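You operate a simulated robot arm through the tools that you are given. There is no shell and no other tool. Be economical: measure what you need, move in short steps, check, and stop when the job is done.

You are at the controls of a simulated two-armed robot. One attempt, no reset.

JOB
On the top of the grey cabinet, fold the green shirt in half, so that it is half as wide.

It is judged by the outcome, as a careful person would: the job done as asked, and still so three seconds after it is handed in. It fails if anything else is knocked over, pushed out of place, dropped, spilled or broken. Flat cloth is picked up by pressing the open fingertips on it (5 to 10 N) and closing them slowly along it; thin cloth reads only 2 to 8 mm in the jaws.

ROBOT AND FRAMES
Two 7-joint arms with two-finger parallel grippers on one trunk, on a base that drives. Base frame: it is fixed to the floor where the robot stands at the start and does not move with it; the origin is under the middle of the robot, x ahead of it, y to its left, z up. Units: m, degrees, N and s.
The left shoulder is at the start at [0.07, 0.163, 1.12], the right one opposite. Places, roughly: top of the grey cabinet [0.6, -0.1, 0.9]. Payload 3.43 kg a hand.
Tool frame (each hand has its own): the origin (TCP) lies between the finger pads and is the grasp point; the fingertips stand 0.034 m ahead of it; z points along the fingers, y is the line along which they close. Largest opening 0.128 m; finger width 0.024, thickness 0.012; the body of the gripper, 0.048 by 0.13 m, starts 0.096 m behind the TCP.
Orientation is that of the tool frame in the base frame, as a unit quaternion [w, x, y, z]. With the fingers straight down and closing along the base's y, the tool's x points along the base's -x, its y along +y and its z along -z.

CONTROLS
- The arms move only by the tool arm_command. It takes "left_increments", "right_increments" or both (then of equal length, played together; a hand with none holds still); each is a list that holds one entry, the list of rows, each a list of 7 numbers: the turn, a rotation vector about the tool's x, y, z in degrees, then the shift along the tool's x, y, z in m, then the opening, from 0 (shut) to 1 (fully open). In form: [[[wx, wy, wz, tx, ty, tz, claw], ...]]. A call has 1 to 8 rows; each row shifts and turns the commanded pose from where the row before left it, along the tool's axes as they then stand. Rows are played at 5 a second. More than 0.05 m and 8.6 degrees between two rows, or a gripper value outside its range, and nothing of the call is played. A pose out of reach is approached as far as the arm can. The call stops where the force on the tool passes 40 N (or 10 N more than at its start, if that is more) or the arm is blocked; 0.2 s more then pass. Each finger travels about 0.153 m/s and halts on what it meets, pressing with about 26 N; the grip force reading is that of the motor and also rises with nothing between the fingers. The clock runs only during rows and for 0.2 s after the last one: add rows that do not move to give the fingers time. It gives the time, the measured TCP pose, the force on the tool (base axes), the opening and the grip force at its end, in the units of the frame above (readings bear some noise).
- Cameras (640 x 400 px; columns grow to the right, rows downward): "scene" is now at [0.1361, 0.0037, 1.3367]; the picture's right is [0.05, -1.00, 0.00], its down [-0.66, -0.03, -0.75] and it looks along [0.75, 0.04, -0.66] (base axes); focal length 214 px, centre (320, 200). "left" rides on the left gripper at [0.076, 0.011, -0.16] in its tool frame; the picture's right is [-0.15, 0.99, 0.00], its down [-0.88, -0.13, -0.46] and it looks along [-0.45, -0.07, 0.89] (tool axes); focal length 234 px, centre (320, 200). "right" rides on the right gripper at [0.076, -0.011, -0.16] in its tool frame; the picture's right is [0.15, 0.99, 0.00], its down [-0.88, 0.13, -0.46] and it looks along [-0.45, 0.07, 0.89] (tool axes); focal length 234 px, centre (320, 200). There is no depth. A picture from a camera that has moved, and an enlarged one, comes with that camera's place and axes in the base frame and with its lens.
- camera(camera): a new picture of that camera. It takes no simulated time.
- slide_trunk(by): slides the trunk up (or, below 0, down) by that many m; the arms and the scene camera ride with it, the base frame stays. It gives what a move gives, with no picture.
- drive_base(legs): drives the robot by 1 to 6 legs, each [ahead, left, turn to the left] in m, m and degrees, along the robot's own axes; the way and the turn of a leg run together, so that a leg with both is an arc; at most 1.5 m and 180 degrees a leg. The arms and the cameras ride along, it lands a little off, and it stops where it bumps. It gives what a move gives.
- pan_tilt(pan, tilt): turns the head with the scene camera to pan (to the left, within 86 degrees either way) and tilt (down, from -29 to 69), counted from straight ahead of the robot. It gives what a move gives.
- close_up(camera, box): a new picture of the part [left, top, right, bottom] of that camera's present view, enlarged. It takes no simulated time.
- finish_job(): hands the job in; it is judged then, once.

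Work in short steps. Places have to be worked out from the pictures, the camera data and where the tool is seen: move nearer, look again, correct. Check each grasp and each placing, and mend what went wrong. You have 120 turns and 108 pictures in all, those below and enlarged ones among them. Open the grippers and draw the arms clear of the work before you hand the job in, unless the task says otherwise.

The tools are called after "Emit:" as a command line: name --argument value ..., lists and objects as JSON in quotes. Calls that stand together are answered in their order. arm_command: Moves the arms, as the interface text tells. Its arguments: {"type":"object","properties":{"left_increments":{"type":"array"},"right_increments":{"type":"array"}},"required":[]} The other tools are called the same way: slide_trunk (by) slides the trunk up or down; drive_base (legs) drives the base; pan_tilt (pan, tilt) turns the head that bears the scene camera; camera (camera) takes a picture; close_up (camera, box) takes an enlarged picture of a part of a camera's view; finish_job () hands the job in.

At the start:

```text
time: 0.0
left_eef_pos: [0.549, 0.2469, 1.1233]
left_tool_rot: [0.0, 0.0, 1.0, 0.0]
left_ft_force: [0.9, 0.2, 0.3]
left_grip_width: 0.128
left_grip_force: 0.1
right_eef_pos: [0.5389, -0.2651, 1.1239]
right_tool_rot: [0.0, 0.0, 1.0, 0.0]
right_ft_force: [0.1, -0.2, -0.9]
right_grip_width: 0.128
right_grip_force: 0.0
trunk travel left (down, up): [-0.6, 0.34]
robot x, y, heading: [-0.0006, 0.0008, 0.3]
head pan, tilt: [2.7, 41.1]
```

scene: 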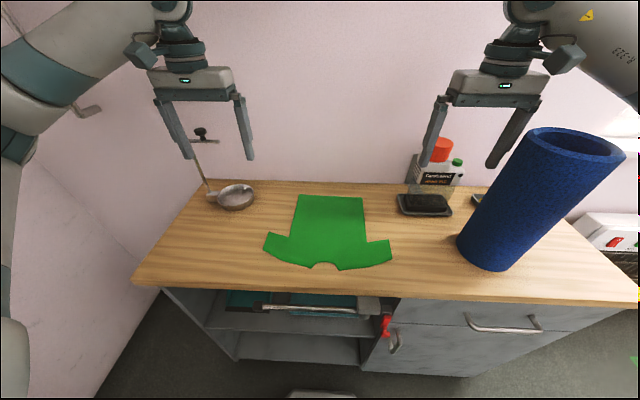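
right: 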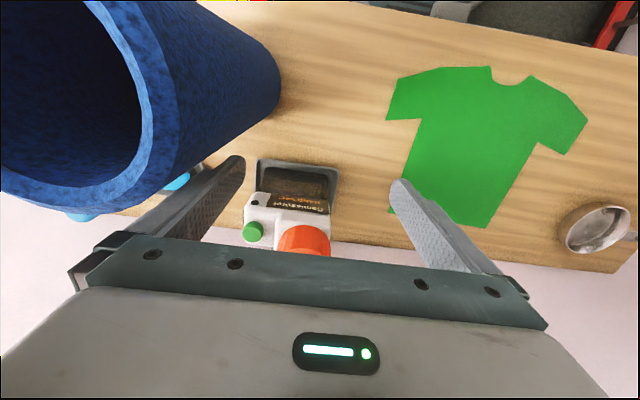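
left: 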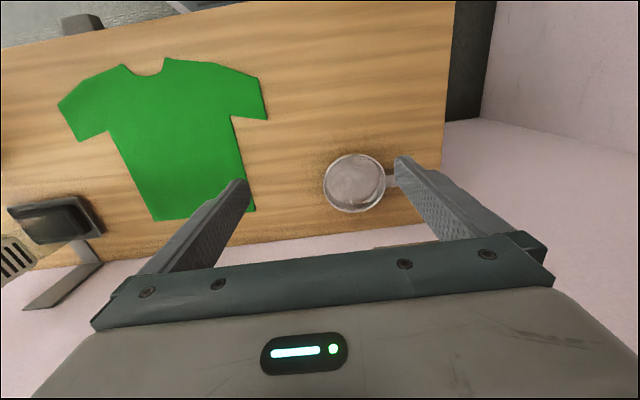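

The shirt lies with its hem at the far side (x≈0.73) and its collar near (x≈0.46), centred near y=0. I'll look closer at it and at the thing on the left before planning.

Emit:
close_up --camera "scene" --box '[130, 100, 450, 300]'

Emit:
pan_tilt --pan 40 --tilt 45

Emit:
camera --camera "scene"

```text
2.00 times, centred on (290, 200) of scene
camera zoom: at [0.1361, 0.0037, 1.3367], right [0.05, -1.0, 0.0], down [-0.66, -0.03, -0.75], along [0.75, 0.04, -0.66], focal length 429 px, centre (380, 200)
```

zoom: 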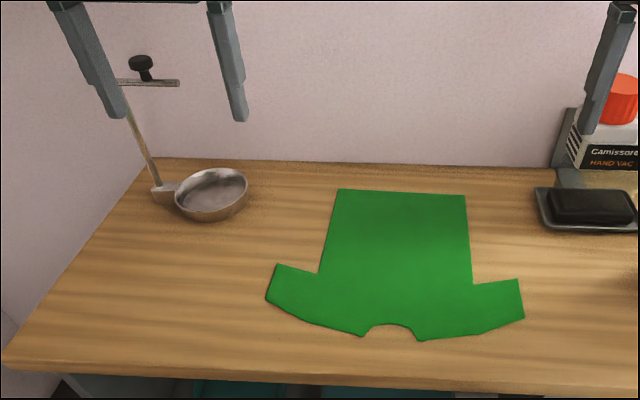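

```text
time: 1.0
left_eef_pos: [0.5476, 0.2473, 1.1236]
left_tool_rot: [-0.001, 0.001, 1.0, 0.0]
left_ft_force: [0.4, 0.6, 0.7]
left_grip_width: 0.1281
left_grip_force: 0.1
right_eef_pos: [0.5388, -0.2662, 1.1236]
right_tool_rot: [0.001, 0.0, 1.0, 0.0]
right_ft_force: [0.0, -0.4, 0.3]
right_grip_width: 0.1279
right_grip_force: 0.1
trunk travel left (down, up): [-0.6, 0.34]
robot x, y, heading: [0.0006, 0.0011, -0.2]
head pan, tilt: [40.0, 45.0]
```

```text
103 pictures are left
camera scene: at [0.1143, 0.0519, 1.3311], right [0.64, -0.77, 0.0], down [-0.54, -0.45, -0.71], along [0.54, 0.45, -0.71], focal length 214 px, centre (320, 200)
```

scene: 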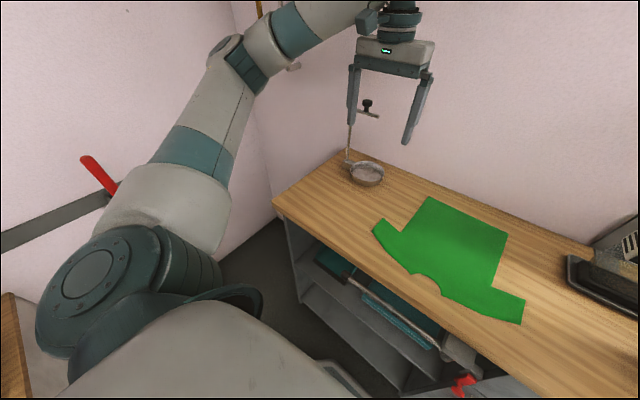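

There is a small pole with a clamp at about (0.73, 0.43), top z≈1.05, and the blue roll at (0.49, -0.44), top z≈1.16. I want to stand to the left, turned right, so that both hands can hold the shirt's left edge without crossing. First I raise the trunk for clearance, then drive.

Emit:
slide_trunk --by 0.2

Emit:
drive_base --legs '[[0, 0.2, 0], [-0.04, 0.2, -35]]'

Emit:
pan_tilt --pan 5 --tilt 50

Emit:
camera --camera "scene"

```text
time: 2.8
left_eef_pos: [0.5378, 0.2672, 1.2303]
left_tool_rot: [-0.08, -0.007, 0.995, 0.066]
left_ft_force: [1.3, 0.4, 0.3]
left_grip_width: 0.1279
left_grip_force: 0.1
right_eef_pos: [0.5448, -0.2606, 1.3062]
right_tool_rot: [-0.002, -0.004, 1.0, 0.0]
right_ft_force: [1.6, 0.4, -1.2]
right_grip_width: 0.1279
right_grip_force: 0.0
trunk travel left (down, up): [-0.78, 0.16]
robot x, y, heading: [-0.0035, -0.0011, 0.5]
head pan, tilt: [40.0, 45.0]
stopped: the arm was blocked; the commanded pose is now the measured one
```

```text
time: 4.4
left_eef_pos: [0.5262, 0.4379, 1.2257]
left_tool_rot: [-0.079, 0.006, 0.994, 0.073]
left_ft_force: [0.5, -0.1, 0.8]
left_grip_width: 0.1279
left_grip_force: 0.2
right_eef_pos: [0.5303, -0.085, 1.3061]
right_tool_rot: [0.003, 0.001, 1.0, 0.0]
right_ft_force: [0.9, 0.4, -0.3]
right_grip_width: 0.1278
right_grip_force: 0.0
trunk travel left (down, up): [-0.78, 0.16]
robot x, y, heading: [-0.0085, 0.1834, -0.1]
head pan, tilt: [40.0, 45.0]
stopped in leg 1: the robot was blocked; the commanded pose is now the measured one
```

```text
time: 5.4
left_eef_pos: [0.5272, 0.438, 1.2251]
left_tool_rot: [-0.08, 0.005, 0.994, 0.073]
left_ft_force: [0.6, 0.2, -0.1]
left_grip_width: 0.1279
left_grip_force: 0.1
right_eef_pos: [0.5299, -0.0855, 1.306]
right_tool_rot: [0.003, 0.0, 1.0, 0.0]
right_ft_force: [-0.1, -0.1, -0.5]
right_grip_width: 0.1282
right_grip_force: 0.2
trunk travel left (down, up): [-0.78, 0.16]
robot x, y, heading: [-0.005, 0.1831, -0.4]
head pan, tilt: [5.0, 50.0]
```

```text
102 pictures are left
camera scene: at [0.1195, 0.1859, 1.5049], right [0.08, -1.0, 0.0], down [-0.76, -0.06, -0.65], along [0.64, 0.06, -0.76], focal length 214 px, centre (320, 200)
```

scene: 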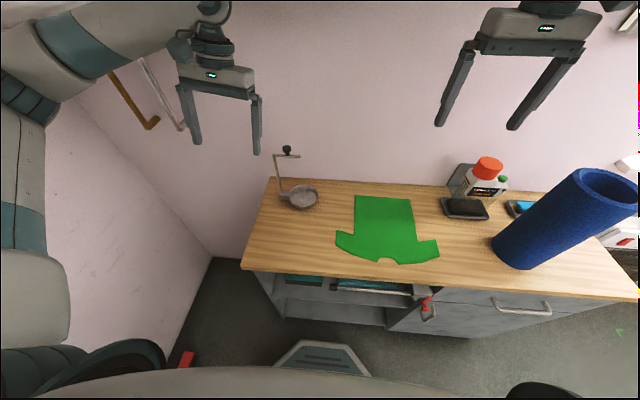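

The left arm ran into something (the trunk move and then the drive were blocked). I look to the left to see what is there.

Emit:
pan_tilt --pan 65 --tilt 20

Emit:
camera --camera "scene"

```text
time: 6.7
left_eef_pos: [0.5279, 0.4377, 1.2255]
left_tool_rot: [-0.08, 0.005, 0.994, 0.073]
left_ft_force: [0.2, -0.8, -0.6]
left_grip_width: 0.128
left_grip_force: 0.0
right_eef_pos: [0.5302, -0.0861, 1.3064]
right_tool_rot: [0.002, 0.0, 1.0, 0.001]
right_ft_force: [0.6, 0.3, 0.0]
right_grip_width: 0.1282
right_grip_force: 0.1
trunk travel left (down, up): [-0.78, 0.16]
robot x, y, heading: [-0.0022, 0.1829, -0.4]
head pan, tilt: [65.0, 20.0]
```

```text
101 pictures are left
camera scene: at [0.0824, 0.2634, 1.5506], right [0.9, -0.43, 0.0], down [-0.14, -0.31, -0.94], along [0.4, 0.85, -0.34], focal length 214 px, centre (320, 200)
```

scene: 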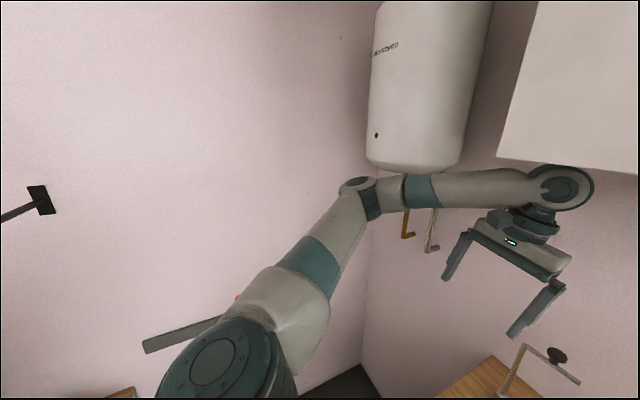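

The elbow met the boiler in the corner and a wall cupboard hangs above, so I stay here (y≈0.18, heading 0). From here the left hand takes the far hem corner and the right hand the near sleeve, with the forearms coming in from their own sides. I straighten the left tool and move it right and down, away from the boiler.

Emit:
arm_command --left_increments '[[[4.2, -4.6, -0.3, 0, -0.02, 0.02, 1], [4.2, -4.6, -0.3, 0, -0.03, 0.03, 1], [0, 0, 0, 0, -0.04, 0.02, 1], [0, 0, 0, 0, -0.04, 0.02, 1], [0, 0, 0, 0, -0.04, 0.02, 1], [0, 0, 0, 0, -0.04, 0.0, 1], [0, 0, 0, 0, -0.04, 0.0, 1], [0, 0, 0, 0, 0, 0, 1]]]'

Emit:
pan_tilt --pan -5 --tilt 50

Emit:
camera --camera "scene"

Emit:
camera --camera "left"

```text
time: 8.5
left_eef_pos: [0.5245, 0.2005, 1.1143]
left_tool_rot: [-0.003, 0.0, 1.0, -0.003]
left_ft_force: [0.3, -0.8, -1.0]
left_grip_width: 0.1281
left_grip_force: 0.0
right_eef_pos: [0.5334, -0.0806, 1.3045]
right_tool_rot: [0.001, 0.001, 1.0, 0.0]
right_ft_force: [0.0, 0.5, 0.3]
right_grip_width: 0.128
right_grip_force: 0.0
trunk travel left (down, up): [-0.78, 0.16]
robot x, y, heading: [-0.0031, 0.1831, -0.1]
head pan, tilt: [65.0, 20.0]
```

```text
time: 9.9
left_eef_pos: [0.524, 0.1986, 1.1124]
left_tool_rot: [-0.002, 0.001, 1.0, -0.002]
left_ft_force: [0.3, 0.2, -0.3]
left_grip_width: 0.128
left_grip_force: 0.1
right_eef_pos: [0.5345, -0.0816, 1.3044]
right_tool_rot: [0.001, -0.001, 1.0, 0.0]
right_ft_force: [0.4, -0.6, -0.4]
right_grip_width: 0.128
right_grip_force: 0.0
trunk travel left (down, up): [-0.78, 0.16]
robot x, y, heading: [-0.0088, 0.1845, -0.3]
head pan, tilt: [-5.0, 50.0]
```

```text
100 pictures are left
camera scene: at [0.1243, 0.1761, 1.5045], right [-0.09, -1.0, 0.0], down [-0.76, 0.07, -0.64], along [0.64, -0.06, -0.77], focal length 214 px, centre (320, 200)
```

scene: 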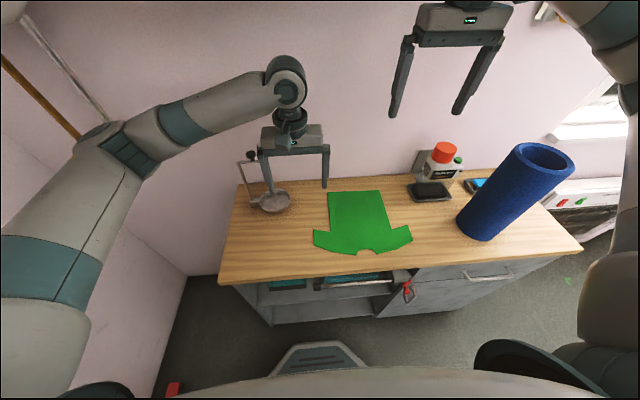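

```text
99 pictures are left
camera left: at [0.4501, 0.2117, 1.2737], right [0.15, 0.99, 0.0], down [0.88, -0.13, 0.45], along [0.45, -0.07, -0.89], focal length 234 px, centre (320, 200)
```

left: 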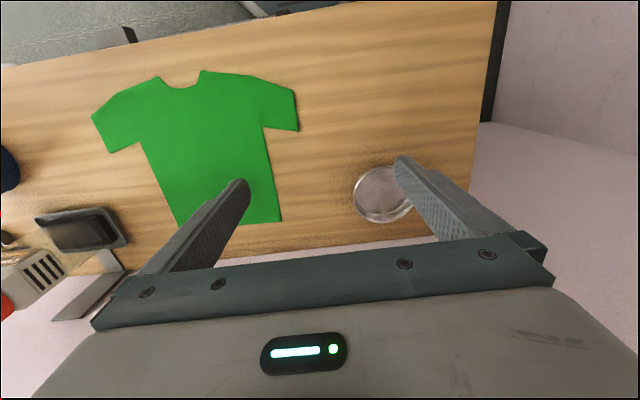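

From the left camera the shirt's left hem corner is near (0.717, 0.086), the sleeve tip near (0.46–0.53, 0.16), and the centre line is at y≈-0.026. I bring the left hand above the hem corner with the jaws partly closed.

Emit:
arm_command --left_increments '[[[0, 0, 0, -0.03, -0.03, 0.02, 0.8], [0, 0, 0, -0.03, -0.03, 0.02, 0.6], [0, 0, 0, -0.03, -0.03, 0.02, 0.4], [0, 0, 0, -0.03, -0.03, 0.02, 0.35], [0, 0, 0, -0.03, -0.02, 0.03, 0.35], [0, 0, 0, -0.02, 0, 0.03, 0.35], [0, 0, 0, 0, 0, 0.02, 0.35], [0, 0, 0, 0, 0, 0, 0.35]]]'

Emit:
camera --camera "left"

Emit:
camera --camera "scene"

```text
time: 11.7
left_eef_pos: [0.6923, 0.0546, 0.9491]
left_tool_rot: [-0.001, 0.0, 1.0, -0.002]
left_ft_force: [-0.4, 0.4, -0.2]
left_grip_width: 0.0448
left_grip_force: 0.1
right_eef_pos: [0.5345, -0.0814, 1.3049]
right_tool_rot: [0.001, 0.0, 1.0, 0.0]
right_ft_force: [0.4, 0.1, 0.3]
right_grip_width: 0.1279
right_grip_force: 0.0
trunk travel left (down, up): [-0.78, 0.16]
robot x, y, heading: [-0.0063, 0.1818, -0.1]
head pan, tilt: [-5.0, 50.0]
```

```text
98 pictures are left
camera left: at [0.6169, 0.0677, 1.1095], right [0.15, 0.99, 0.0], down [0.88, -0.13, 0.45], along [0.45, -0.07, -0.89], focal length 234 px, centre (320, 200)
```

left: 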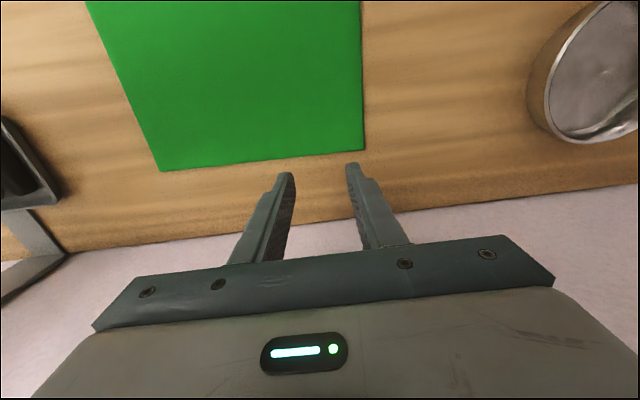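

```text
97 pictures are left
camera scene: at [0.124, 0.1761, 1.5045], right [-0.09, -1.0, 0.0], down [-0.76, 0.07, -0.64], along [0.64, -0.06, -0.77], focal length 214 px, centre (320, 200)
```

scene: 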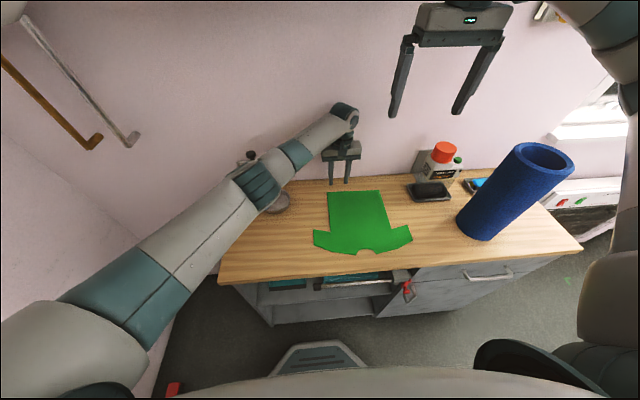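

Comparing the two heights, the surface is at z≈0.89, so the corner is really at (0.68, 0.10) and the centre line at y≈0.005. The fingertips are only about 2.5 cm above the table. I check the left elbow's clearance to the pole before going on.

Emit:
close_up --camera "scene" --box '[180, 100, 420, 250]'

```text
2.67 times, centred on (300, 175) of scene
camera zoom: at [0.124, 0.1761, 1.5045], right [-0.09, -1.0, 0.0], down [-0.76, 0.07, -0.64], along [0.64, -0.06, -0.77], focal length 572 px, centre (373, 267)
```

zoom: 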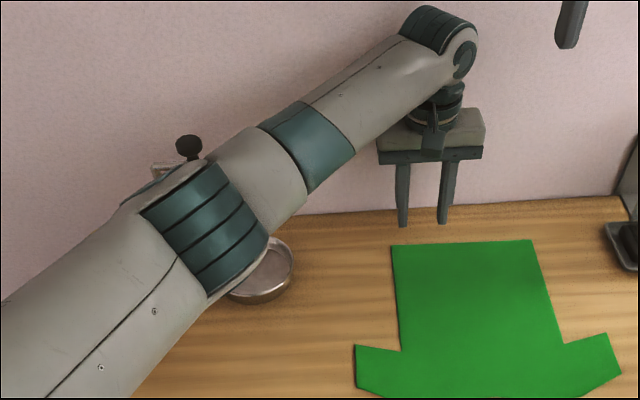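

The elbow is well in front of the pole. I move the left hand over the corner at about (0.657, 0.072), and bring the right hand towards the sleeve at height.

Emit:
arm_command --left_increments '[[[0, 0, 0, 0.018, 0.009, 0, 0.35], [0, 0, 0, 0.017, 0.008, 0, 0.35], [0, 0, 0, 0, 0, 0, 0.35], [0, 0, 0, 0, 0, 0, 0.35], [0, 0, 0, 0, 0, 0, 0.35], [0, 0, 0, 0, 0, 0, 0.35]]]' --right_increments '[[[0, 0, 0, 0.03, 0, 0.04, 0.8], [0, 0, 0, 0.025, 0.03, 0.04, 0.6], [0, 0, 0, 0.0, 0.04, 0.05, 0.4], [0, 0, 0, 0, 0.04, 0.05, 0.35], [0, 0, 0, 0, 0.04, 0.05, 0.35], [0, 0, 0, 0, 0, 0, 0.35]]]'

Emit:
camera --camera "left"

Emit:
camera --camera "right"

Emit:
camera --camera "scene"

```text
refused: row 2 steps farther than a row can; nothing moved
```

```text
95 pictures are left
camera left: at [0.6169, 0.0677, 1.1095], right [0.15, 0.99, 0.0], down [0.88, -0.13, 0.45], along [0.45, -0.07, -0.89], focal length 234 px, centre (320, 200)
```

left: 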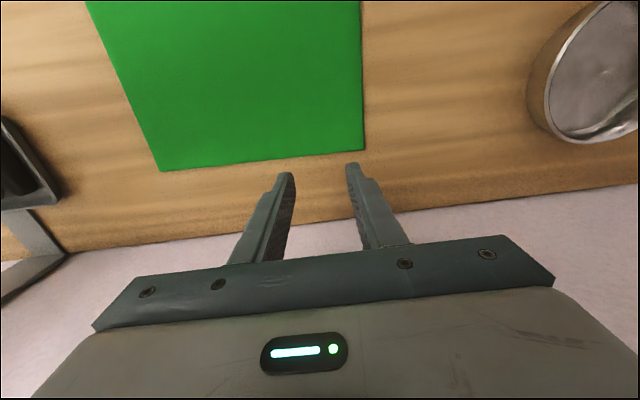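

```text
94 pictures are left
camera right: at [0.4569, -0.0929, 1.4633], right [-0.15, 0.99, 0.0], down [0.88, 0.13, 0.46], along [0.45, 0.07, -0.89], focal length 234 px, centre (320, 200)
```

right: 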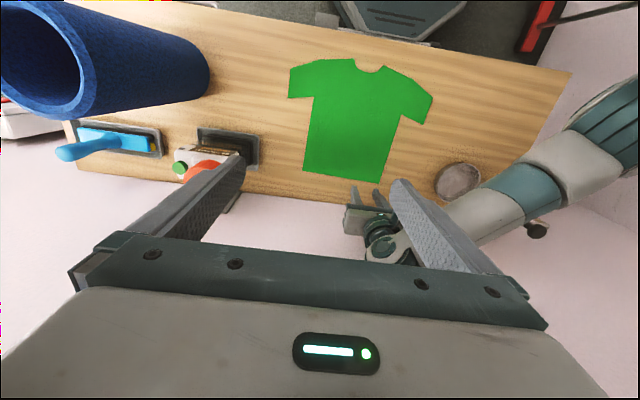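

```text
93 pictures are left
camera scene: at [0.124, 0.1761, 1.5045], right [-0.09, -1.0, 0.0], down [-0.76, 0.07, -0.64], along [0.64, -0.06, -0.77], focal length 214 px, centre (320, 200)
```

scene: 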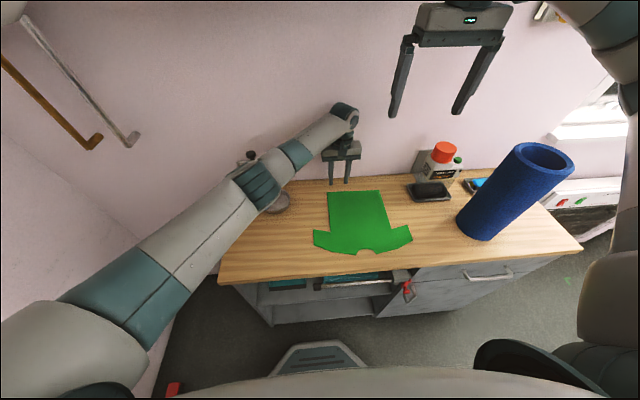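

Simultaneous work on the left edge would crowd the left forearm and the right hand. Better: fold the right half over to the left, with the left hand on the right hem corner and the right hand on the right sleeve, standing a bit further left. I lift the left hand clear and drive left 0.15.

Emit:
arm_command --left_increments '[[[0, 0, 0, 0.01, 0, -0.04, 0.35], [0, 0, 0, 0.01, 0, -0.04, 0.35], [0, 0, 0, 0.01, 0, -0.02, 0.35], [0, 0, 0, 0, 0, 0, 0.35]]]'

Emit:
drive_base --legs '[[0, 0.15, 0]]'

Emit:
camera --camera "scene"

```text
time: 12.7
left_eef_pos: [0.6639, 0.0566, 1.0487]
left_tool_rot: [-0.002, 0.0, 1.0, -0.001]
left_ft_force: [0.7, -1.0, 1.0]
left_grip_width: 0.0449
left_grip_force: 0.0
right_eef_pos: [0.5342, -0.0814, 1.3041]
right_tool_rot: [0.001, 0.001, 1.0, 0.0]
right_ft_force: [-0.7, -0.4, -0.6]
right_grip_width: 0.1278
right_grip_force: 0.1
trunk travel left (down, up): [-0.78, 0.16]
robot x, y, heading: [-0.0063, 0.1826, -0.2]
head pan, tilt: [-5.0, 50.0]
```

```text
time: 13.6
left_eef_pos: [0.6615, 0.078, 1.0478]
left_tool_rot: [-0.001, 0.002, 1.0, 0.002]
left_ft_force: [0.1, 0.2, 0.4]
left_grip_width: 0.0448
left_grip_force: 0.1
right_eef_pos: [0.5328, -0.0716, 1.3035]
right_tool_rot: [-0.002, 0.017, 1.0, 0.005]
right_ft_force: [0.8, 0.2, -0.1]
right_grip_width: 0.1281
right_grip_force: 0.0
trunk travel left (down, up): [-0.78, 0.16]
robot x, y, heading: [-0.0046, 0.2149, -0.4]
head pan, tilt: [-5.0, 50.0]
stopped in leg 1: the robot was blocked; the commanded pose is now the measured one
```

```text
92 pictures are left
camera scene: at [0.123, 0.1992, 1.5044], right [-0.1, -1.0, -0.01], down [-0.76, 0.08, -0.64], along [0.64, -0.06, -0.77], focal length 214 px, centre (320, 200)
```

scene: 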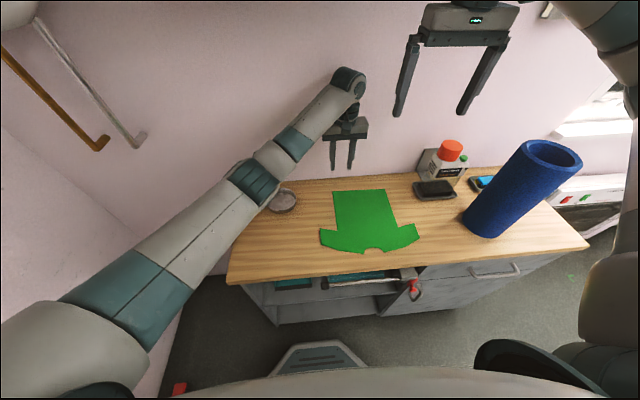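

The right hand, still high, is what got caught (probably on the wall cupboard). I lower it to z≈1.12, then try the drive again.

Emit:
arm_command --right_increments '[[[0, 0, 2, 0.01, -0.01, 0.04, 0.8], [0, 0, 0, 0.01, -0.01, 0.04, 0.6], [0, 0, 0, 0.01, -0.01, 0.04, 0.4], [0, 0, 0, 0, -0.01, 0.04, 0.35], [0, 0, 0, 0, 0, 0.02, 0.35], [0, 0, 0, 0, 0, 0, 0.35]]]'

Emit:
drive_base --legs '[[0, 0.13, 0]]'

Emit:
camera --camera "scene"

```text
time: 15.0
left_eef_pos: [0.6644, 0.0854, 1.0486]
left_tool_rot: [-0.002, 0.002, 1.0, -0.001]
left_ft_force: [-0.4, 0.3, -0.3]
left_grip_width: 0.0447
left_grip_force: 0.1
right_eef_pos: [0.5002, -0.1006, 1.1252]
right_tool_rot: [-0.002, 0.03, 1.0, 0.002]
right_ft_force: [-0.7, 0.7, -0.9]
right_grip_width: 0.0449
right_grip_force: 0.0
trunk travel left (down, up): [-0.78, 0.16]
robot x, y, heading: [-0.0039, 0.2175, -0.4]
head pan, tilt: [-5.0, 50.0]
```

```text
time: 16.3
left_eef_pos: [0.6652, 0.2115, 1.0482]
left_tool_rot: [-0.002, 0.001, 1.0, -0.002]
left_ft_force: [0.1, -0.6, 0.0]
left_grip_width: 0.0449
left_grip_force: 0.1
right_eef_pos: [0.5033, 0.0264, 1.1245]
right_tool_rot: [0.0, 0.029, 1.0, 0.001]
right_ft_force: [-0.2, -0.7, -0.5]
right_grip_width: 0.0448
right_grip_force: 0.0
trunk travel left (down, up): [-0.78, 0.16]
robot x, y, heading: [-0.0036, 0.3439, -0.2]
head pan, tilt: [-5.0, 50.0]
```

```text
91 pictures are left
camera scene: at [0.1249, 0.3327, 1.5044], right [-0.09, -1.0, 0.0], down [-0.76, 0.07, -0.64], along [0.64, -0.06, -0.77], focal length 214 px, centre (320, 200)
```

scene: 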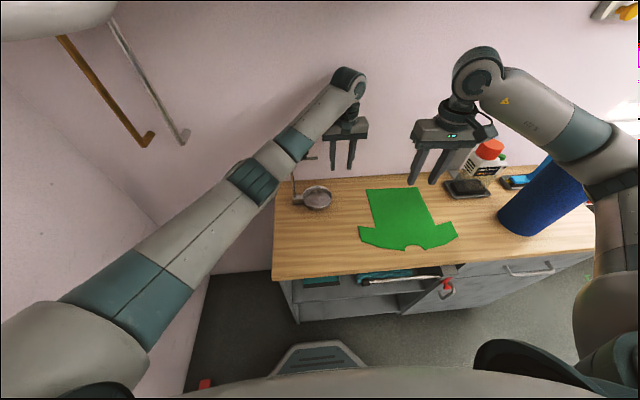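

Drive succeeded. Now I move both hands right: left above the right hem corner, right above the right sleeve.

Emit:
arm_command --left_increments '[[[0, 0, 0, 0.003, -0.04, 0, 0.35], [0, 0, 0, 0.003, -0.04, 0, 0.35], [0, 0, 0, 0.003, -0.04, 0, 0.35], [0, 0, 0, 0.003, -0.04, 0, 0.35], [0, 0, 0, 0.003, -0.04, 0.01, 0.35], [0, 0, 0, 0.003, -0.04, 0.01, 0.35], [0, 0, 0, 0.003, -0.04, 0.01, 0.35], [0, 0, 0, 0, 0, 0, 0.35]]]' --right_increments '[[[0, 0, -3.4, 0.004, -0.03, 0, 0.35], [0, 0, 0, 0.004, -0.03, 0.0, 0.35], [0, 0, 0, 0.004, -0.03, 0.02, 0.35], [0, 0, 0, 0.004, -0.03, 0.02, 0.35], [0, 0, 0, 0.004, -0.03, 0.02, 0.35], [0, 0, 0, 0.004, 0, 0.02, 0.35], [0, 0, 0, 0.004, 0, 0.02, 0.35], [0, 0, 0, 0, 0, 0, 0.35]]]'

Emit:
camera --camera "left"

Emit:
camera --camera "right"

Emit:
camera --camera "scene"

```text
time: 18.1
left_eef_pos: [0.6549, 0.1137, 1.0399]
left_tool_rot: [-0.002, 0.001, 1.0, -0.002]
left_ft_force: [0.1, 0.3, 0.4]
left_grip_width: 0.0446
left_grip_force: 0.1
left hand out of reach, approached as far as the arm can: row 3, 4, 5, 6, 7
right_eef_pos: [0.4735, -0.1193, 1.0227]
right_tool_rot: [0.0, 0.0, 1.0, 0.002]
right_ft_force: [0.6, -0.4, 0.9]
right_grip_width: 0.0448
right_grip_force: 0.1
trunk travel left (down, up): [-0.78, 0.16]
robot x, y, heading: [-0.0033, 0.3425, -0.2]
head pan, tilt: [-5.0, 50.0]
```

```text
90 pictures are left
camera left: at [0.5798, 0.1261, 1.1992], right [0.15, 0.99, 0.0], down [0.88, -0.13, 0.45], along [0.45, -0.07, -0.89], focal length 234 px, centre (320, 200)
```

left: 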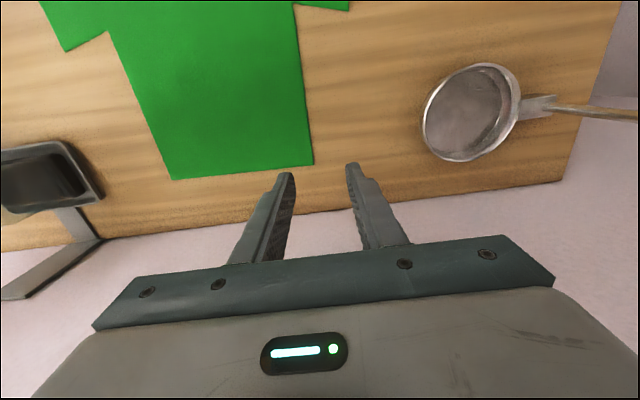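

```text
89 pictures are left
camera right: at [0.3965, -0.1302, 1.1827], right [-0.15, 0.99, 0.0], down [0.88, 0.13, 0.46], along [0.45, 0.07, -0.89], focal length 234 px, centre (320, 200)
```

right: 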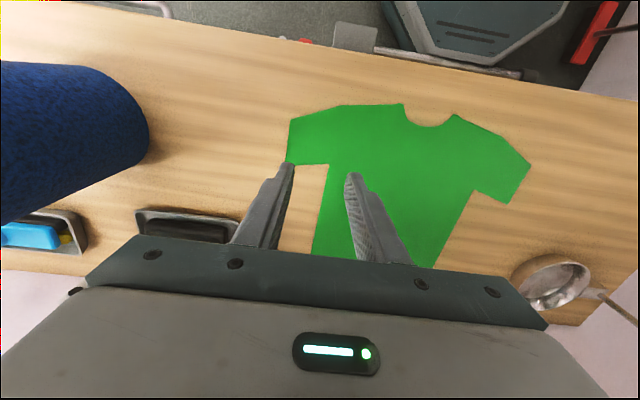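

```text
88 pictures are left
camera scene: at [0.1246, 0.3338, 1.5045], right [-0.09, -1.0, 0.0], down [-0.76, 0.07, -0.64], along [0.64, -0.06, -0.77], focal length 214 px, centre (320, 200)
```

scene: 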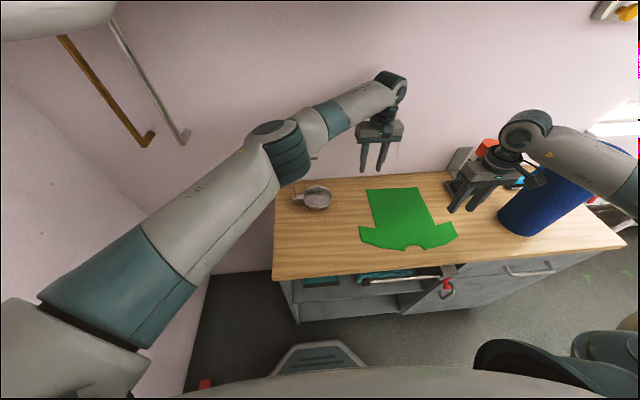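

The left arm can't cross that far to the right at this heading, so I'll turn the robot right in two parts. First I pull the right hand in towards the left and up, clear of the roll, then turn by 17°.

Emit:
arm_command --right_increments '[[[0, 0, 0, 0, 0.02, -0.04, 0.35], [0, 0, 0, 0.01, 0.03, -0.03, 0.35], [0, 0, 0, 0.01, 0.03, -0.02, 0.35], [0, 0, 0, 0.01, 0.03, -0.01, 0.35], [0, 0, 0, 0.01, 0.03, 0, 0.35], [0, 0, 0, 0, 0.02, 0, 0.35], [0, 0, 0, 0, 0, 0, 0.35]]]'

Emit:
drive_base --legs '[[0, 0, -17]]'

Emit:
camera --camera "scene"

```text
time: 19.7
left_eef_pos: [0.6547, 0.1122, 1.0393]
left_tool_rot: [-0.002, 0.001, 1.0, -0.001]
left_ft_force: [0.4, 0.4, -0.3]
left_grip_width: 0.0448
left_grip_force: 0.0
right_eef_pos: [0.4336, 0.036, 1.1266]
right_tool_rot: [-0.001, 0.0, 1.0, 0.002]
right_ft_force: [-0.6, 0.3, -0.3]
right_grip_width: 0.045
right_grip_force: 0.1
trunk travel left (down, up): [-0.78, 0.16]
robot x, y, heading: [-0.003, 0.3424, -0.2]
head pan, tilt: [-5.0, 50.0]
```

```text
time: 21.0
left_eef_pos: [0.5585, -0.0687, 1.0401]
left_tool_rot: [-0.002, 0.15, 0.989, -0.001]
left_ft_force: [0.8, 0.3, -0.1]
left_grip_width: 0.0447
left_grip_force: 0.0
right_eef_pos: [0.3252, -0.0788, 1.1262]
right_tool_rot: [0.0, 0.149, 0.989, 0.002]
right_ft_force: [-0.4, -0.3, 0.3]
right_grip_width: 0.0448
right_grip_force: 0.0
trunk travel left (down, up): [-0.78, 0.16]
robot x, y, heading: [-0.0001, 0.3449, -17.5]
head pan, tilt: [-5.0, 50.0]
```

```text
87 pictures are left
camera scene: at [0.1173, 0.2974, 1.5045], right [-0.38, -0.92, 0.0], down [-0.71, 0.29, -0.64], along [0.59, -0.25, -0.77], focal length 214 px, centre (320, 200)
```

scene: 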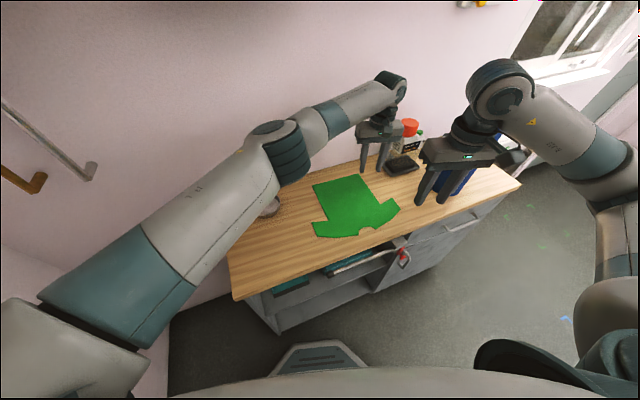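

Fine so far. I move the left hand back to the robot's left, then turn another 15°.

Emit:
arm_command --left_increments '[[[0, 0, 0, -0.01, 0.03, 0, 0.35], [0, 0, 0, -0.01, 0.03, 0, 0.35], [0, 0, 0, -0.01, 0.03, 0, 0.35], [0, 0, 0, -0.01, 0.03, 0, 0.35], [0, 0, 0, 0, 0, 0, 0.35]]]'

Emit:
drive_base --legs '[[0, 0, -15]]'

Emit:
camera --camera "scene"

Emit:
camera --camera "left"

```text
time: 22.2
left_eef_pos: [0.6302, 0.0341, 1.0358]
left_tool_rot: [-0.002, 0.149, 0.989, -0.001]
left_ft_force: [-1.2, -1.5, 0.1]
left_grip_width: 0.0448
left_grip_force: 0.1
right_eef_pos: [0.3242, -0.0795, 1.1278]
right_tool_rot: [0.0, 0.148, 0.989, 0.001]
right_ft_force: [0.1, 0.4, 0.2]
right_grip_width: 0.045
right_grip_force: 0.0
trunk travel left (down, up): [-0.78, 0.16]
robot x, y, heading: [-0.0053, 0.3406, -17.4]
head pan, tilt: [-5.0, 50.0]
```

```text
time: 23.5
left_eef_pos: [0.5296, -0.1189, 1.0368]
left_tool_rot: [-0.002, 0.276, 0.961, -0.001]
left_ft_force: [0.7, 0.1, -0.6]
left_grip_width: 0.0448
left_grip_force: 0.0
right_eef_pos: [0.2049, -0.1493, 1.1268]
right_tool_rot: [0.0, 0.275, 0.961, 0.003]
right_ft_force: [-0.2, 0.2, 0.7]
right_grip_width: 0.0448
right_grip_force: 0.0
trunk travel left (down, up): [-0.78, 0.16]
robot x, y, heading: [-0.0063, 0.3433, -32.2]
head pan, tilt: [-5.0, 50.0]
```

```text
86 pictures are left
camera scene: at [0.1017, 0.268, 1.5045], right [-0.61, -0.79, 0.0], down [-0.61, 0.47, -0.64], along [0.51, -0.39, -0.77], focal length 214 px, centre (320, 200)
```

scene: 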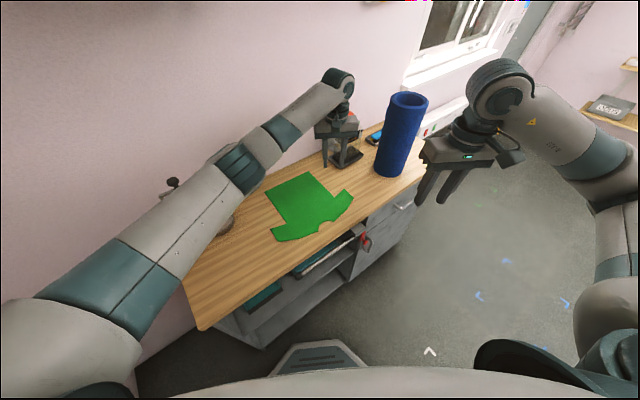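

```text
85 pictures are left
camera left: at [0.4732, -0.0685, 1.1968], right [0.65, 0.76, 0.0], down [0.68, -0.58, 0.45], along [0.34, -0.3, -0.89], focal length 234 px, centre (320, 200)
```

left: 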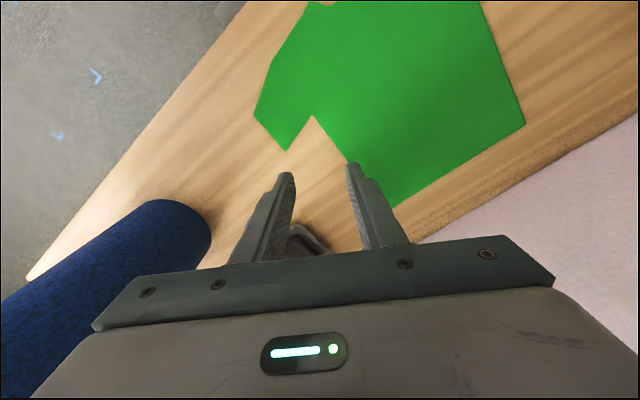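

The right hem corner is at (0.673, -0.096), the sleeve end runs (0.506,-0.156) to (0.445,-0.153), and the fold line is y≈0. I turn both tools back by 32° so that they close along y.

Emit:
arm_command --left_increments '[[[0, 0, -8, 0, 0, 0, 0.35], [0, 0, -8, 0, 0, 0, 0.35], [0, 0, -8, 0, 0, 0, 0.35], [0, 0, -8, 0, 0, 0, 0.35], [0, 0, 0, -0.04, 0.02, 0, 0.35], [0, 0, 0, -0.04, 0.02, 0, 0.35], [0, 0, 0, -0.035, 0.009, 0, 0.35], [0, 0, 0, 0, 0, 0, 0.35]]]' --right_increments '[[[0, 0, -8, 0, 0, 0, 0.35], [0, 0, -8, 0, 0, 0, 0.35], [0, 0, -8, 0, 0, 0, 0.35], [0, 0, -8, 0, 0, 0, 0.35], [0, 0, 0, -0.045, 0.005, 0, 0.35], [0, 0, 0, -0.045, 0.005, 0, 0.35], [0, 0, 0, -0.045, 0.005, 0, 0.35], [0, 0, 0, -0.045, 0.005, 0, 0.35]]]'

Emit:
camera --camera "left"

Emit:
camera --camera "scene"

```text
time: 25.3
left_eef_pos: [0.6467, -0.0678, 1.0328]
left_tool_rot: [-0.003, 0.001, 1.0, -0.001]
left_ft_force: [0.6, 0.3, 0.0]
left_grip_width: 0.0449
left_grip_force: 0.1
right_eef_pos: [0.3889, -0.1266, 1.1257]
right_tool_rot: [-0.001, 0.0, 1.0, 0.001]
right_ft_force: [-0.1, -0.3, -0.5]
right_grip_width: 0.0447
right_grip_force: 0.0
trunk travel left (down, up): [-0.78, 0.16]
robot x, y, heading: [-0.0037, 0.3406, -32.3]
head pan, tilt: [-5.0, 50.0]
```

```text
84 pictures are left
camera left: at [0.5731, -0.0547, 1.1944], right [0.15, 0.99, 0.0], down [0.88, -0.13, 0.45], along [0.44, -0.07, -0.89], focal length 234 px, centre (320, 200)
```

left: 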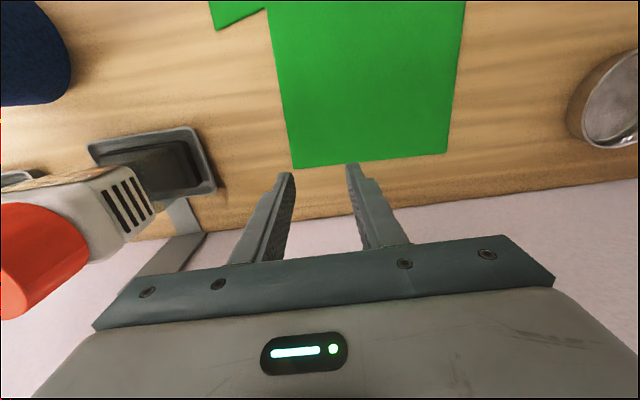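

```text
83 pictures are left
camera scene: at [0.1045, 0.2689, 1.5043], right [-0.61, -0.79, 0.0], down [-0.61, 0.47, -0.64], along [0.51, -0.39, -0.77], focal length 214 px, centre (320, 200)
```

scene: 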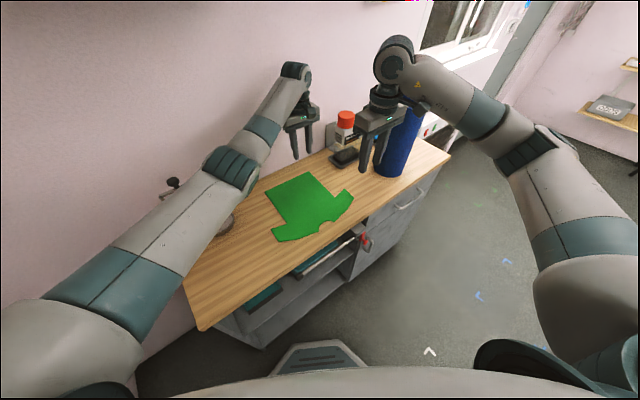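

Both tools are aligned. I lower the left hand near the cloth and bring the right hand over the sleeve at a safe height.

Emit:
arm_command --left_increments '[[[0, 0, 0, 0, -0.007, 0.03, 0.35], [0, 0, 0, 0, 0, 0.03, 0.35], [0, 0, 0, 0, 0, 0.015, 0.35], [0, 0, 0, 0, 0, 0, 0.35], [0, 0, 0, 0, 0, 0, 0.35]]]' --right_increments '[[[0, 0, 0, -0.035, 0, 0.03, 0.35], [0, 0, 0, -0.035, 0, 0.03, 0.35], [0, 0, 0, -0.013, 0, 0.045, 0.35], [0, 0, 0, 0, 0, 0.045, 0.35], [0, 0, 0, 0, 0, 0, 0.35]]]'

Emit:
camera --camera "left"

Emit:
camera --camera "right"

Emit:
close_up --camera "scene" --box '[160, 40, 480, 240]'

```text
time: 26.5
left_eef_pos: [0.6442, -0.0755, 0.9614]
left_tool_rot: [-0.003, 0.001, 1.0, -0.001]
left_ft_force: [0.3, 0.4, -0.1]
left_grip_width: 0.045
left_grip_force: 0.1
right_eef_pos: [0.4664, -0.1285, 0.9788]
right_tool_rot: [-0.001, 0.0, 1.0, 0.001]
right_ft_force: [0.6, 0.6, -0.9]
right_grip_width: 0.0449
right_grip_force: 0.0
trunk travel left (down, up): [-0.78, 0.16]
robot x, y, heading: [-0.0041, 0.3445, -32.6]
head pan, tilt: [-5.0, 50.0]
```

```text
82 pictures are left
camera left: at [0.5705, -0.064, 1.1213], right [0.15, 0.99, 0.0], down [0.88, -0.13, 0.45], along [0.45, -0.07, -0.89], focal length 234 px, centre (320, 200)
```

left: 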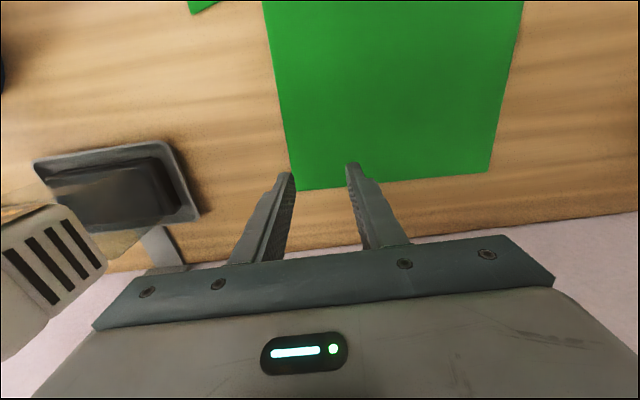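

```text
81 pictures are left
camera right: at [0.39, -0.1399, 1.1379], right [-0.15, 0.99, 0.0], down [0.88, 0.13, 0.46], along [0.45, 0.07, -0.89], focal length 234 px, centre (320, 200)
```

right: 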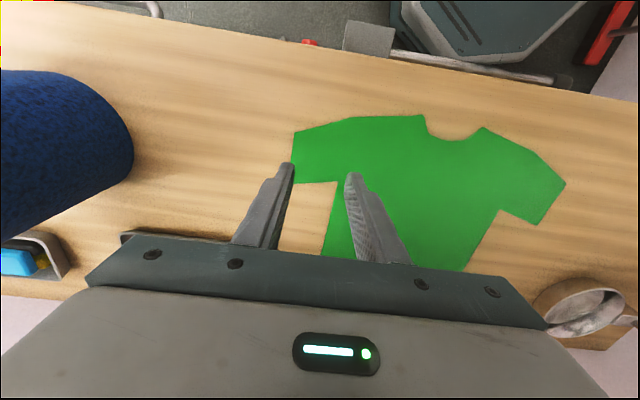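

```text
2.00 times, centred on (320, 140) of scene
camera zoom: at [0.1017, 0.2686, 1.5045], right [-0.61, -0.79, 0.0], down [-0.61, 0.47, -0.64], along [0.51, -0.39, -0.77], focal length 429 px, centre (320, 320)
```

zoom: 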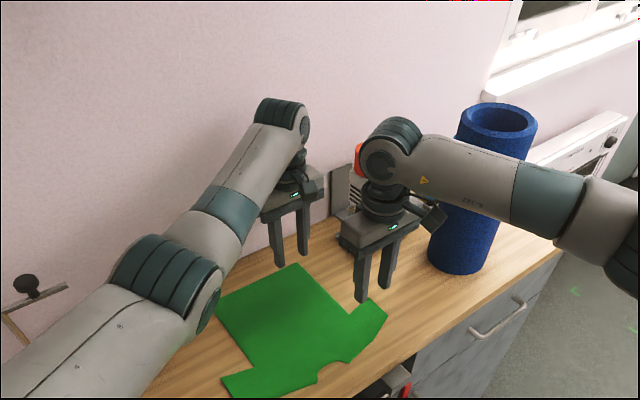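

Hem corner at about (0.671,-0.105). I nudge both hands to their spots and lower close to the cloth, z≈0.935.

Emit:
arm_command --left_increments '[[[0, 0, 0, -0.002, 0.005, 0.01, 0.35], [0, 0, 0, 0, 0, 0.01, 0.35], [0, 0, 0, 0, 0, 0.007, 0.35], [0, 0, 0, 0, 0, 0, 0.35]]]' --right_increments '[[[0, 0, 0, -0.008, 0.003, 0.015, 0.35], [0, 0, 0, 0, 0, 0.015, 0.35], [0, 0, 0, 0, 0, 0.015, 0.35], [0, 0, 0, 0, 0, 0, 0.35]]]'

Emit:
close_up --camera "left" --box '[220, 100, 460, 250]'

Emit:
close_up --camera "right" --box '[220, 100, 460, 250]'

```text
time: 27.5
left_eef_pos: [0.6475, -0.0723, 0.9339]
left_tool_rot: [-0.002, 0.001, 1.0, -0.001]
left_ft_force: [-0.3, 0.2, 0.2]
left_grip_width: 0.0446
left_grip_force: 0.1
right_eef_pos: [0.4747, -0.126, 0.9311]
right_tool_rot: [0.0, 0.0, 1.0, 0.003]
right_ft_force: [-0.7, -0.9, 0.3]
right_grip_width: 0.0446
right_grip_force: 0.1
trunk travel left (down, up): [-0.78, 0.16]
robot x, y, heading: [-0.0058, 0.3415, -32.5]
head pan, tilt: [-5.0, 50.0]
```

```text
2.67 times, centred on (340, 175) of left
camera zoom: at [0.5732, -0.0593, 1.093], right [0.15, 0.99, 0.0], down [0.88, -0.13, 0.45], along [0.45, -0.07, -0.89], focal length 624 px, centre (267, 267)
```

zoom: 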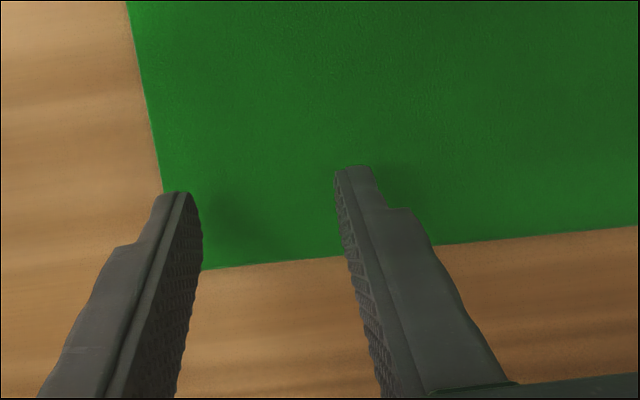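

```text
2.67 times, centred on (340, 175) of right
camera zoom: at [0.3981, -0.1369, 1.0905], right [-0.15, 0.99, 0.0], down [0.88, 0.13, 0.46], along [0.45, 0.07, -0.89], focal length 624 px, centre (267, 267)
```

zoom: 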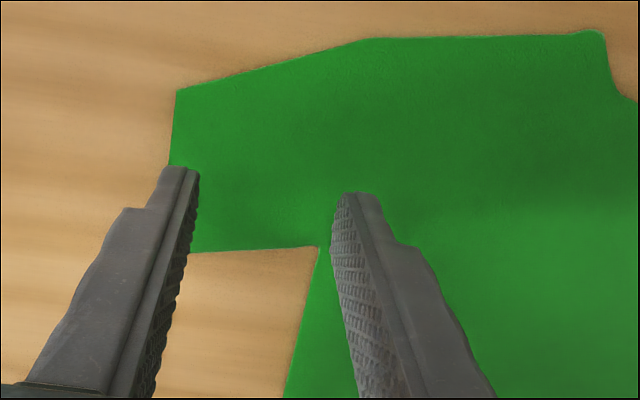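

Both outer fingertips sit right on the edges. I shift inward 4 mm and descend slowly to touch.

Emit:
arm_command --left_increments '[[[0, 0, 0, 0, 0.004, 0.003, 0.35], [0, 0, 0, 0, 0, 0.003, 0.35], [0, 0, 0, 0, 0, 0.003, 0.35], [0, 0, 0, 0, 0, 0, 0.35]]]' --right_increments '[[[0, 0, 0, 0, 0.004, 0.003, 0.35], [0, 0, 0, 0, 0, 0.002, 0.35], [0, 0, 0, 0, 0, 0.002, 0.35], [0, 0, 0, 0, 0, 0, 0.35]]]'

```text
time: 28.5
left_eef_pos: [0.646, -0.0685, 0.9242]
left_tool_rot: [-0.003, 0.0, 1.0, -0.001]
left_ft_force: [-0.6, 0.0, 1.2]
left_grip_width: 0.0451
left_grip_force: 0.1
right_eef_pos: [0.4764, -0.1218, 0.9246]
right_tool_rot: [0.001, 0.0, 1.0, 0.003]
right_ft_force: [0.0, 0.5, -0.1]
right_grip_width: 0.0447
right_grip_force: 0.1
trunk travel left (down, up): [-0.78, 0.16]
robot x, y, heading: [-0.0054, 0.3461, -32.5]
head pan, tilt: [-5.0, 50.0]
```

No contact yet; down in 2 mm steps.

Emit:
arm_command --left_increments '[[[0, 0, 0, 0, 0, 0.002, 0.35], [0, 0, 0, 0, 0, 0.002, 0.35], [0, 0, 0, 0, 0, 0, 0.35]]]' --right_increments '[[[0, 0, 0, 0, 0, 0.002, 0.35], [0, 0, 0, 0, 0, 0.002, 0.35], [0, 0, 0, 0, 0, 0, 0.35]]]'

```text
time: 29.3
left_eef_pos: [0.6468, -0.0699, 0.9211]
left_tool_rot: [-0.002, 0.0, 1.0, -0.001]
left_ft_force: [0.2, 0.3, 0.3]
left_grip_width: 0.0449
left_grip_force: 0.1
right_eef_pos: [0.4771, -0.1213, 0.9214]
right_tool_rot: [0.0, -0.001, 1.0, 0.002]
right_ft_force: [0.4, 0.5, 0.1]
right_grip_width: 0.0448
right_grip_force: 0.1
trunk travel left (down, up): [-0.78, 0.16]
robot x, y, heading: [-0.0075, 0.3416, -32.3]
head pan, tilt: [-5.0, 50.0]
```

Emit:
arm_command --left_increments '[[[0, 0, 0, 0, 0, 0.002, 0.35], [0, 0, 0, 0, 0, 0.002, 0.35], [0, 0, 0, 0, 0, 0, 0.35]]]' --right_increments '[[[0, 0, 0, 0, 0, 0.002, 0.35], [0, 0, 0, 0, 0, 0.002, 0.35], [0, 0, 0, 0, 0, 0, 0.35]]]'

Emit:
close_up --camera "right" --box '[220, 100, 460, 250]'

```text
time: 30.1
left_eef_pos: [0.6466, -0.0676, 0.9171]
left_tool_rot: [-0.002, 0.001, 1.0, -0.001]
left_ft_force: [0.1, -0.9, -0.6]
left_grip_width: 0.0448
left_grip_force: 0.0
right_eef_pos: [0.477, -0.1204, 0.9159]
right_tool_rot: [0.001, 0.0, 1.0, 0.002]
right_ft_force: [0.5, 1.0, 2.1]
right_grip_width: 0.0443
right_grip_force: 0.1
trunk travel left (down, up): [-0.78, 0.16]
robot x, y, heading: [-0.0029, 0.3449, -32.6]
head pan, tilt: [-5.0, 50.0]
```

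```text
2.67 times, centred on (340, 175) of right
camera zoom: at [0.4002, -0.1329, 1.0753], right [-0.15, 0.99, 0.0], down [0.88, 0.13, 0.46], along [0.45, 0.07, -0.89], focal length 624 px, centre (267, 267)
```

zoom: 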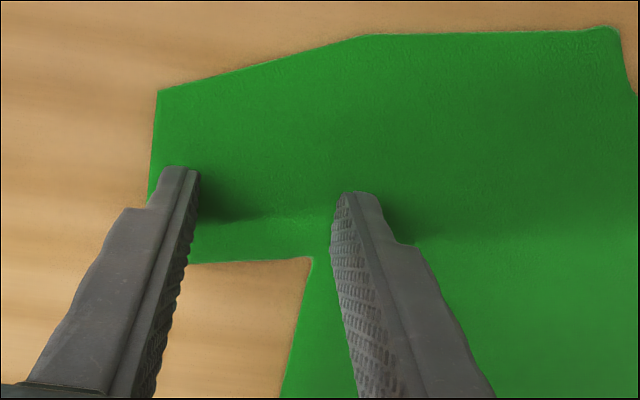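

The right hand is just touching (≈2 N); the left isn't yet. Continue down by small amounts.

Emit:
arm_command --left_increments '[[[0, 0, 0, 0, 0, 0.001, 0.35], [0, 0, 0, 0, 0, 0.001, 0.35], [0, 0, 0, 0, 0, 0.001, 0.35], [0, 0, 0, 0, 0, 0, 0.35]]]' --right_increments '[[[0, 0, 0, 0, 0, 0.001, 0.35], [0, 0, 0, 0, 0, 0, 0.35], [0, 0, 0, 0, 0, 0.0, 0.35], [0, 0, 0, 0, 0, 0, 0.35]]]'

```text
time: 31.1
left_eef_pos: [0.6459, -0.0696, 0.9162]
left_tool_rot: [-0.002, 0.0, 1.0, -0.002]
left_ft_force: [-1.1, 0.4, 12.1]
left_grip_width: 0.045
left_grip_force: 0.1
right_eef_pos: [0.4758, -0.1211, 0.9164]
right_tool_rot: [0.001, 0.0, 1.0, 0.003]
right_ft_force: [0.0, 0.6, 0.8]
right_grip_width: 0.0447
right_grip_force: 0.2
trunk travel left (down, up): [-0.78, 0.16]
robot x, y, heading: [-0.0045, 0.3403, -32.2]
head pan, tilt: [-5.0, 50.0]
```

Left presses 12 N, right hardly; adjust each by about a millimetre.

Emit:
arm_command --left_increments '[[[0, 0, 0, 0, 0, -0.0005, 0.35], [0, 0, 0, 0, 0, 0, 0.35]]]' --right_increments '[[[0, 0, 0, 0, 0, 0.0015, 0.35], [0, 0, 0, 0, 0, 0, 0.35]]]'

```text
time: 31.7
left_eef_pos: [0.6452, -0.0678, 0.9151]
left_tool_rot: [-0.001, 0.001, 1.0, -0.001]
left_ft_force: [2.4, -1.0, 8.3]
left_grip_width: 0.0444
left_grip_force: 0.0
right_eef_pos: [0.4759, -0.1226, 0.917]
right_tool_rot: [0.0, 0.0, 1.0, 0.0]
right_ft_force: [-2.5, 0.6, 10.6]
right_grip_width: 0.0445
right_grip_force: 0.0
trunk travel left (down, up): [-0.78, 0.16]
robot x, y, heading: [-0.004, 0.3397, -32.3]
head pan, tilt: [-5.0, 50.0]
```

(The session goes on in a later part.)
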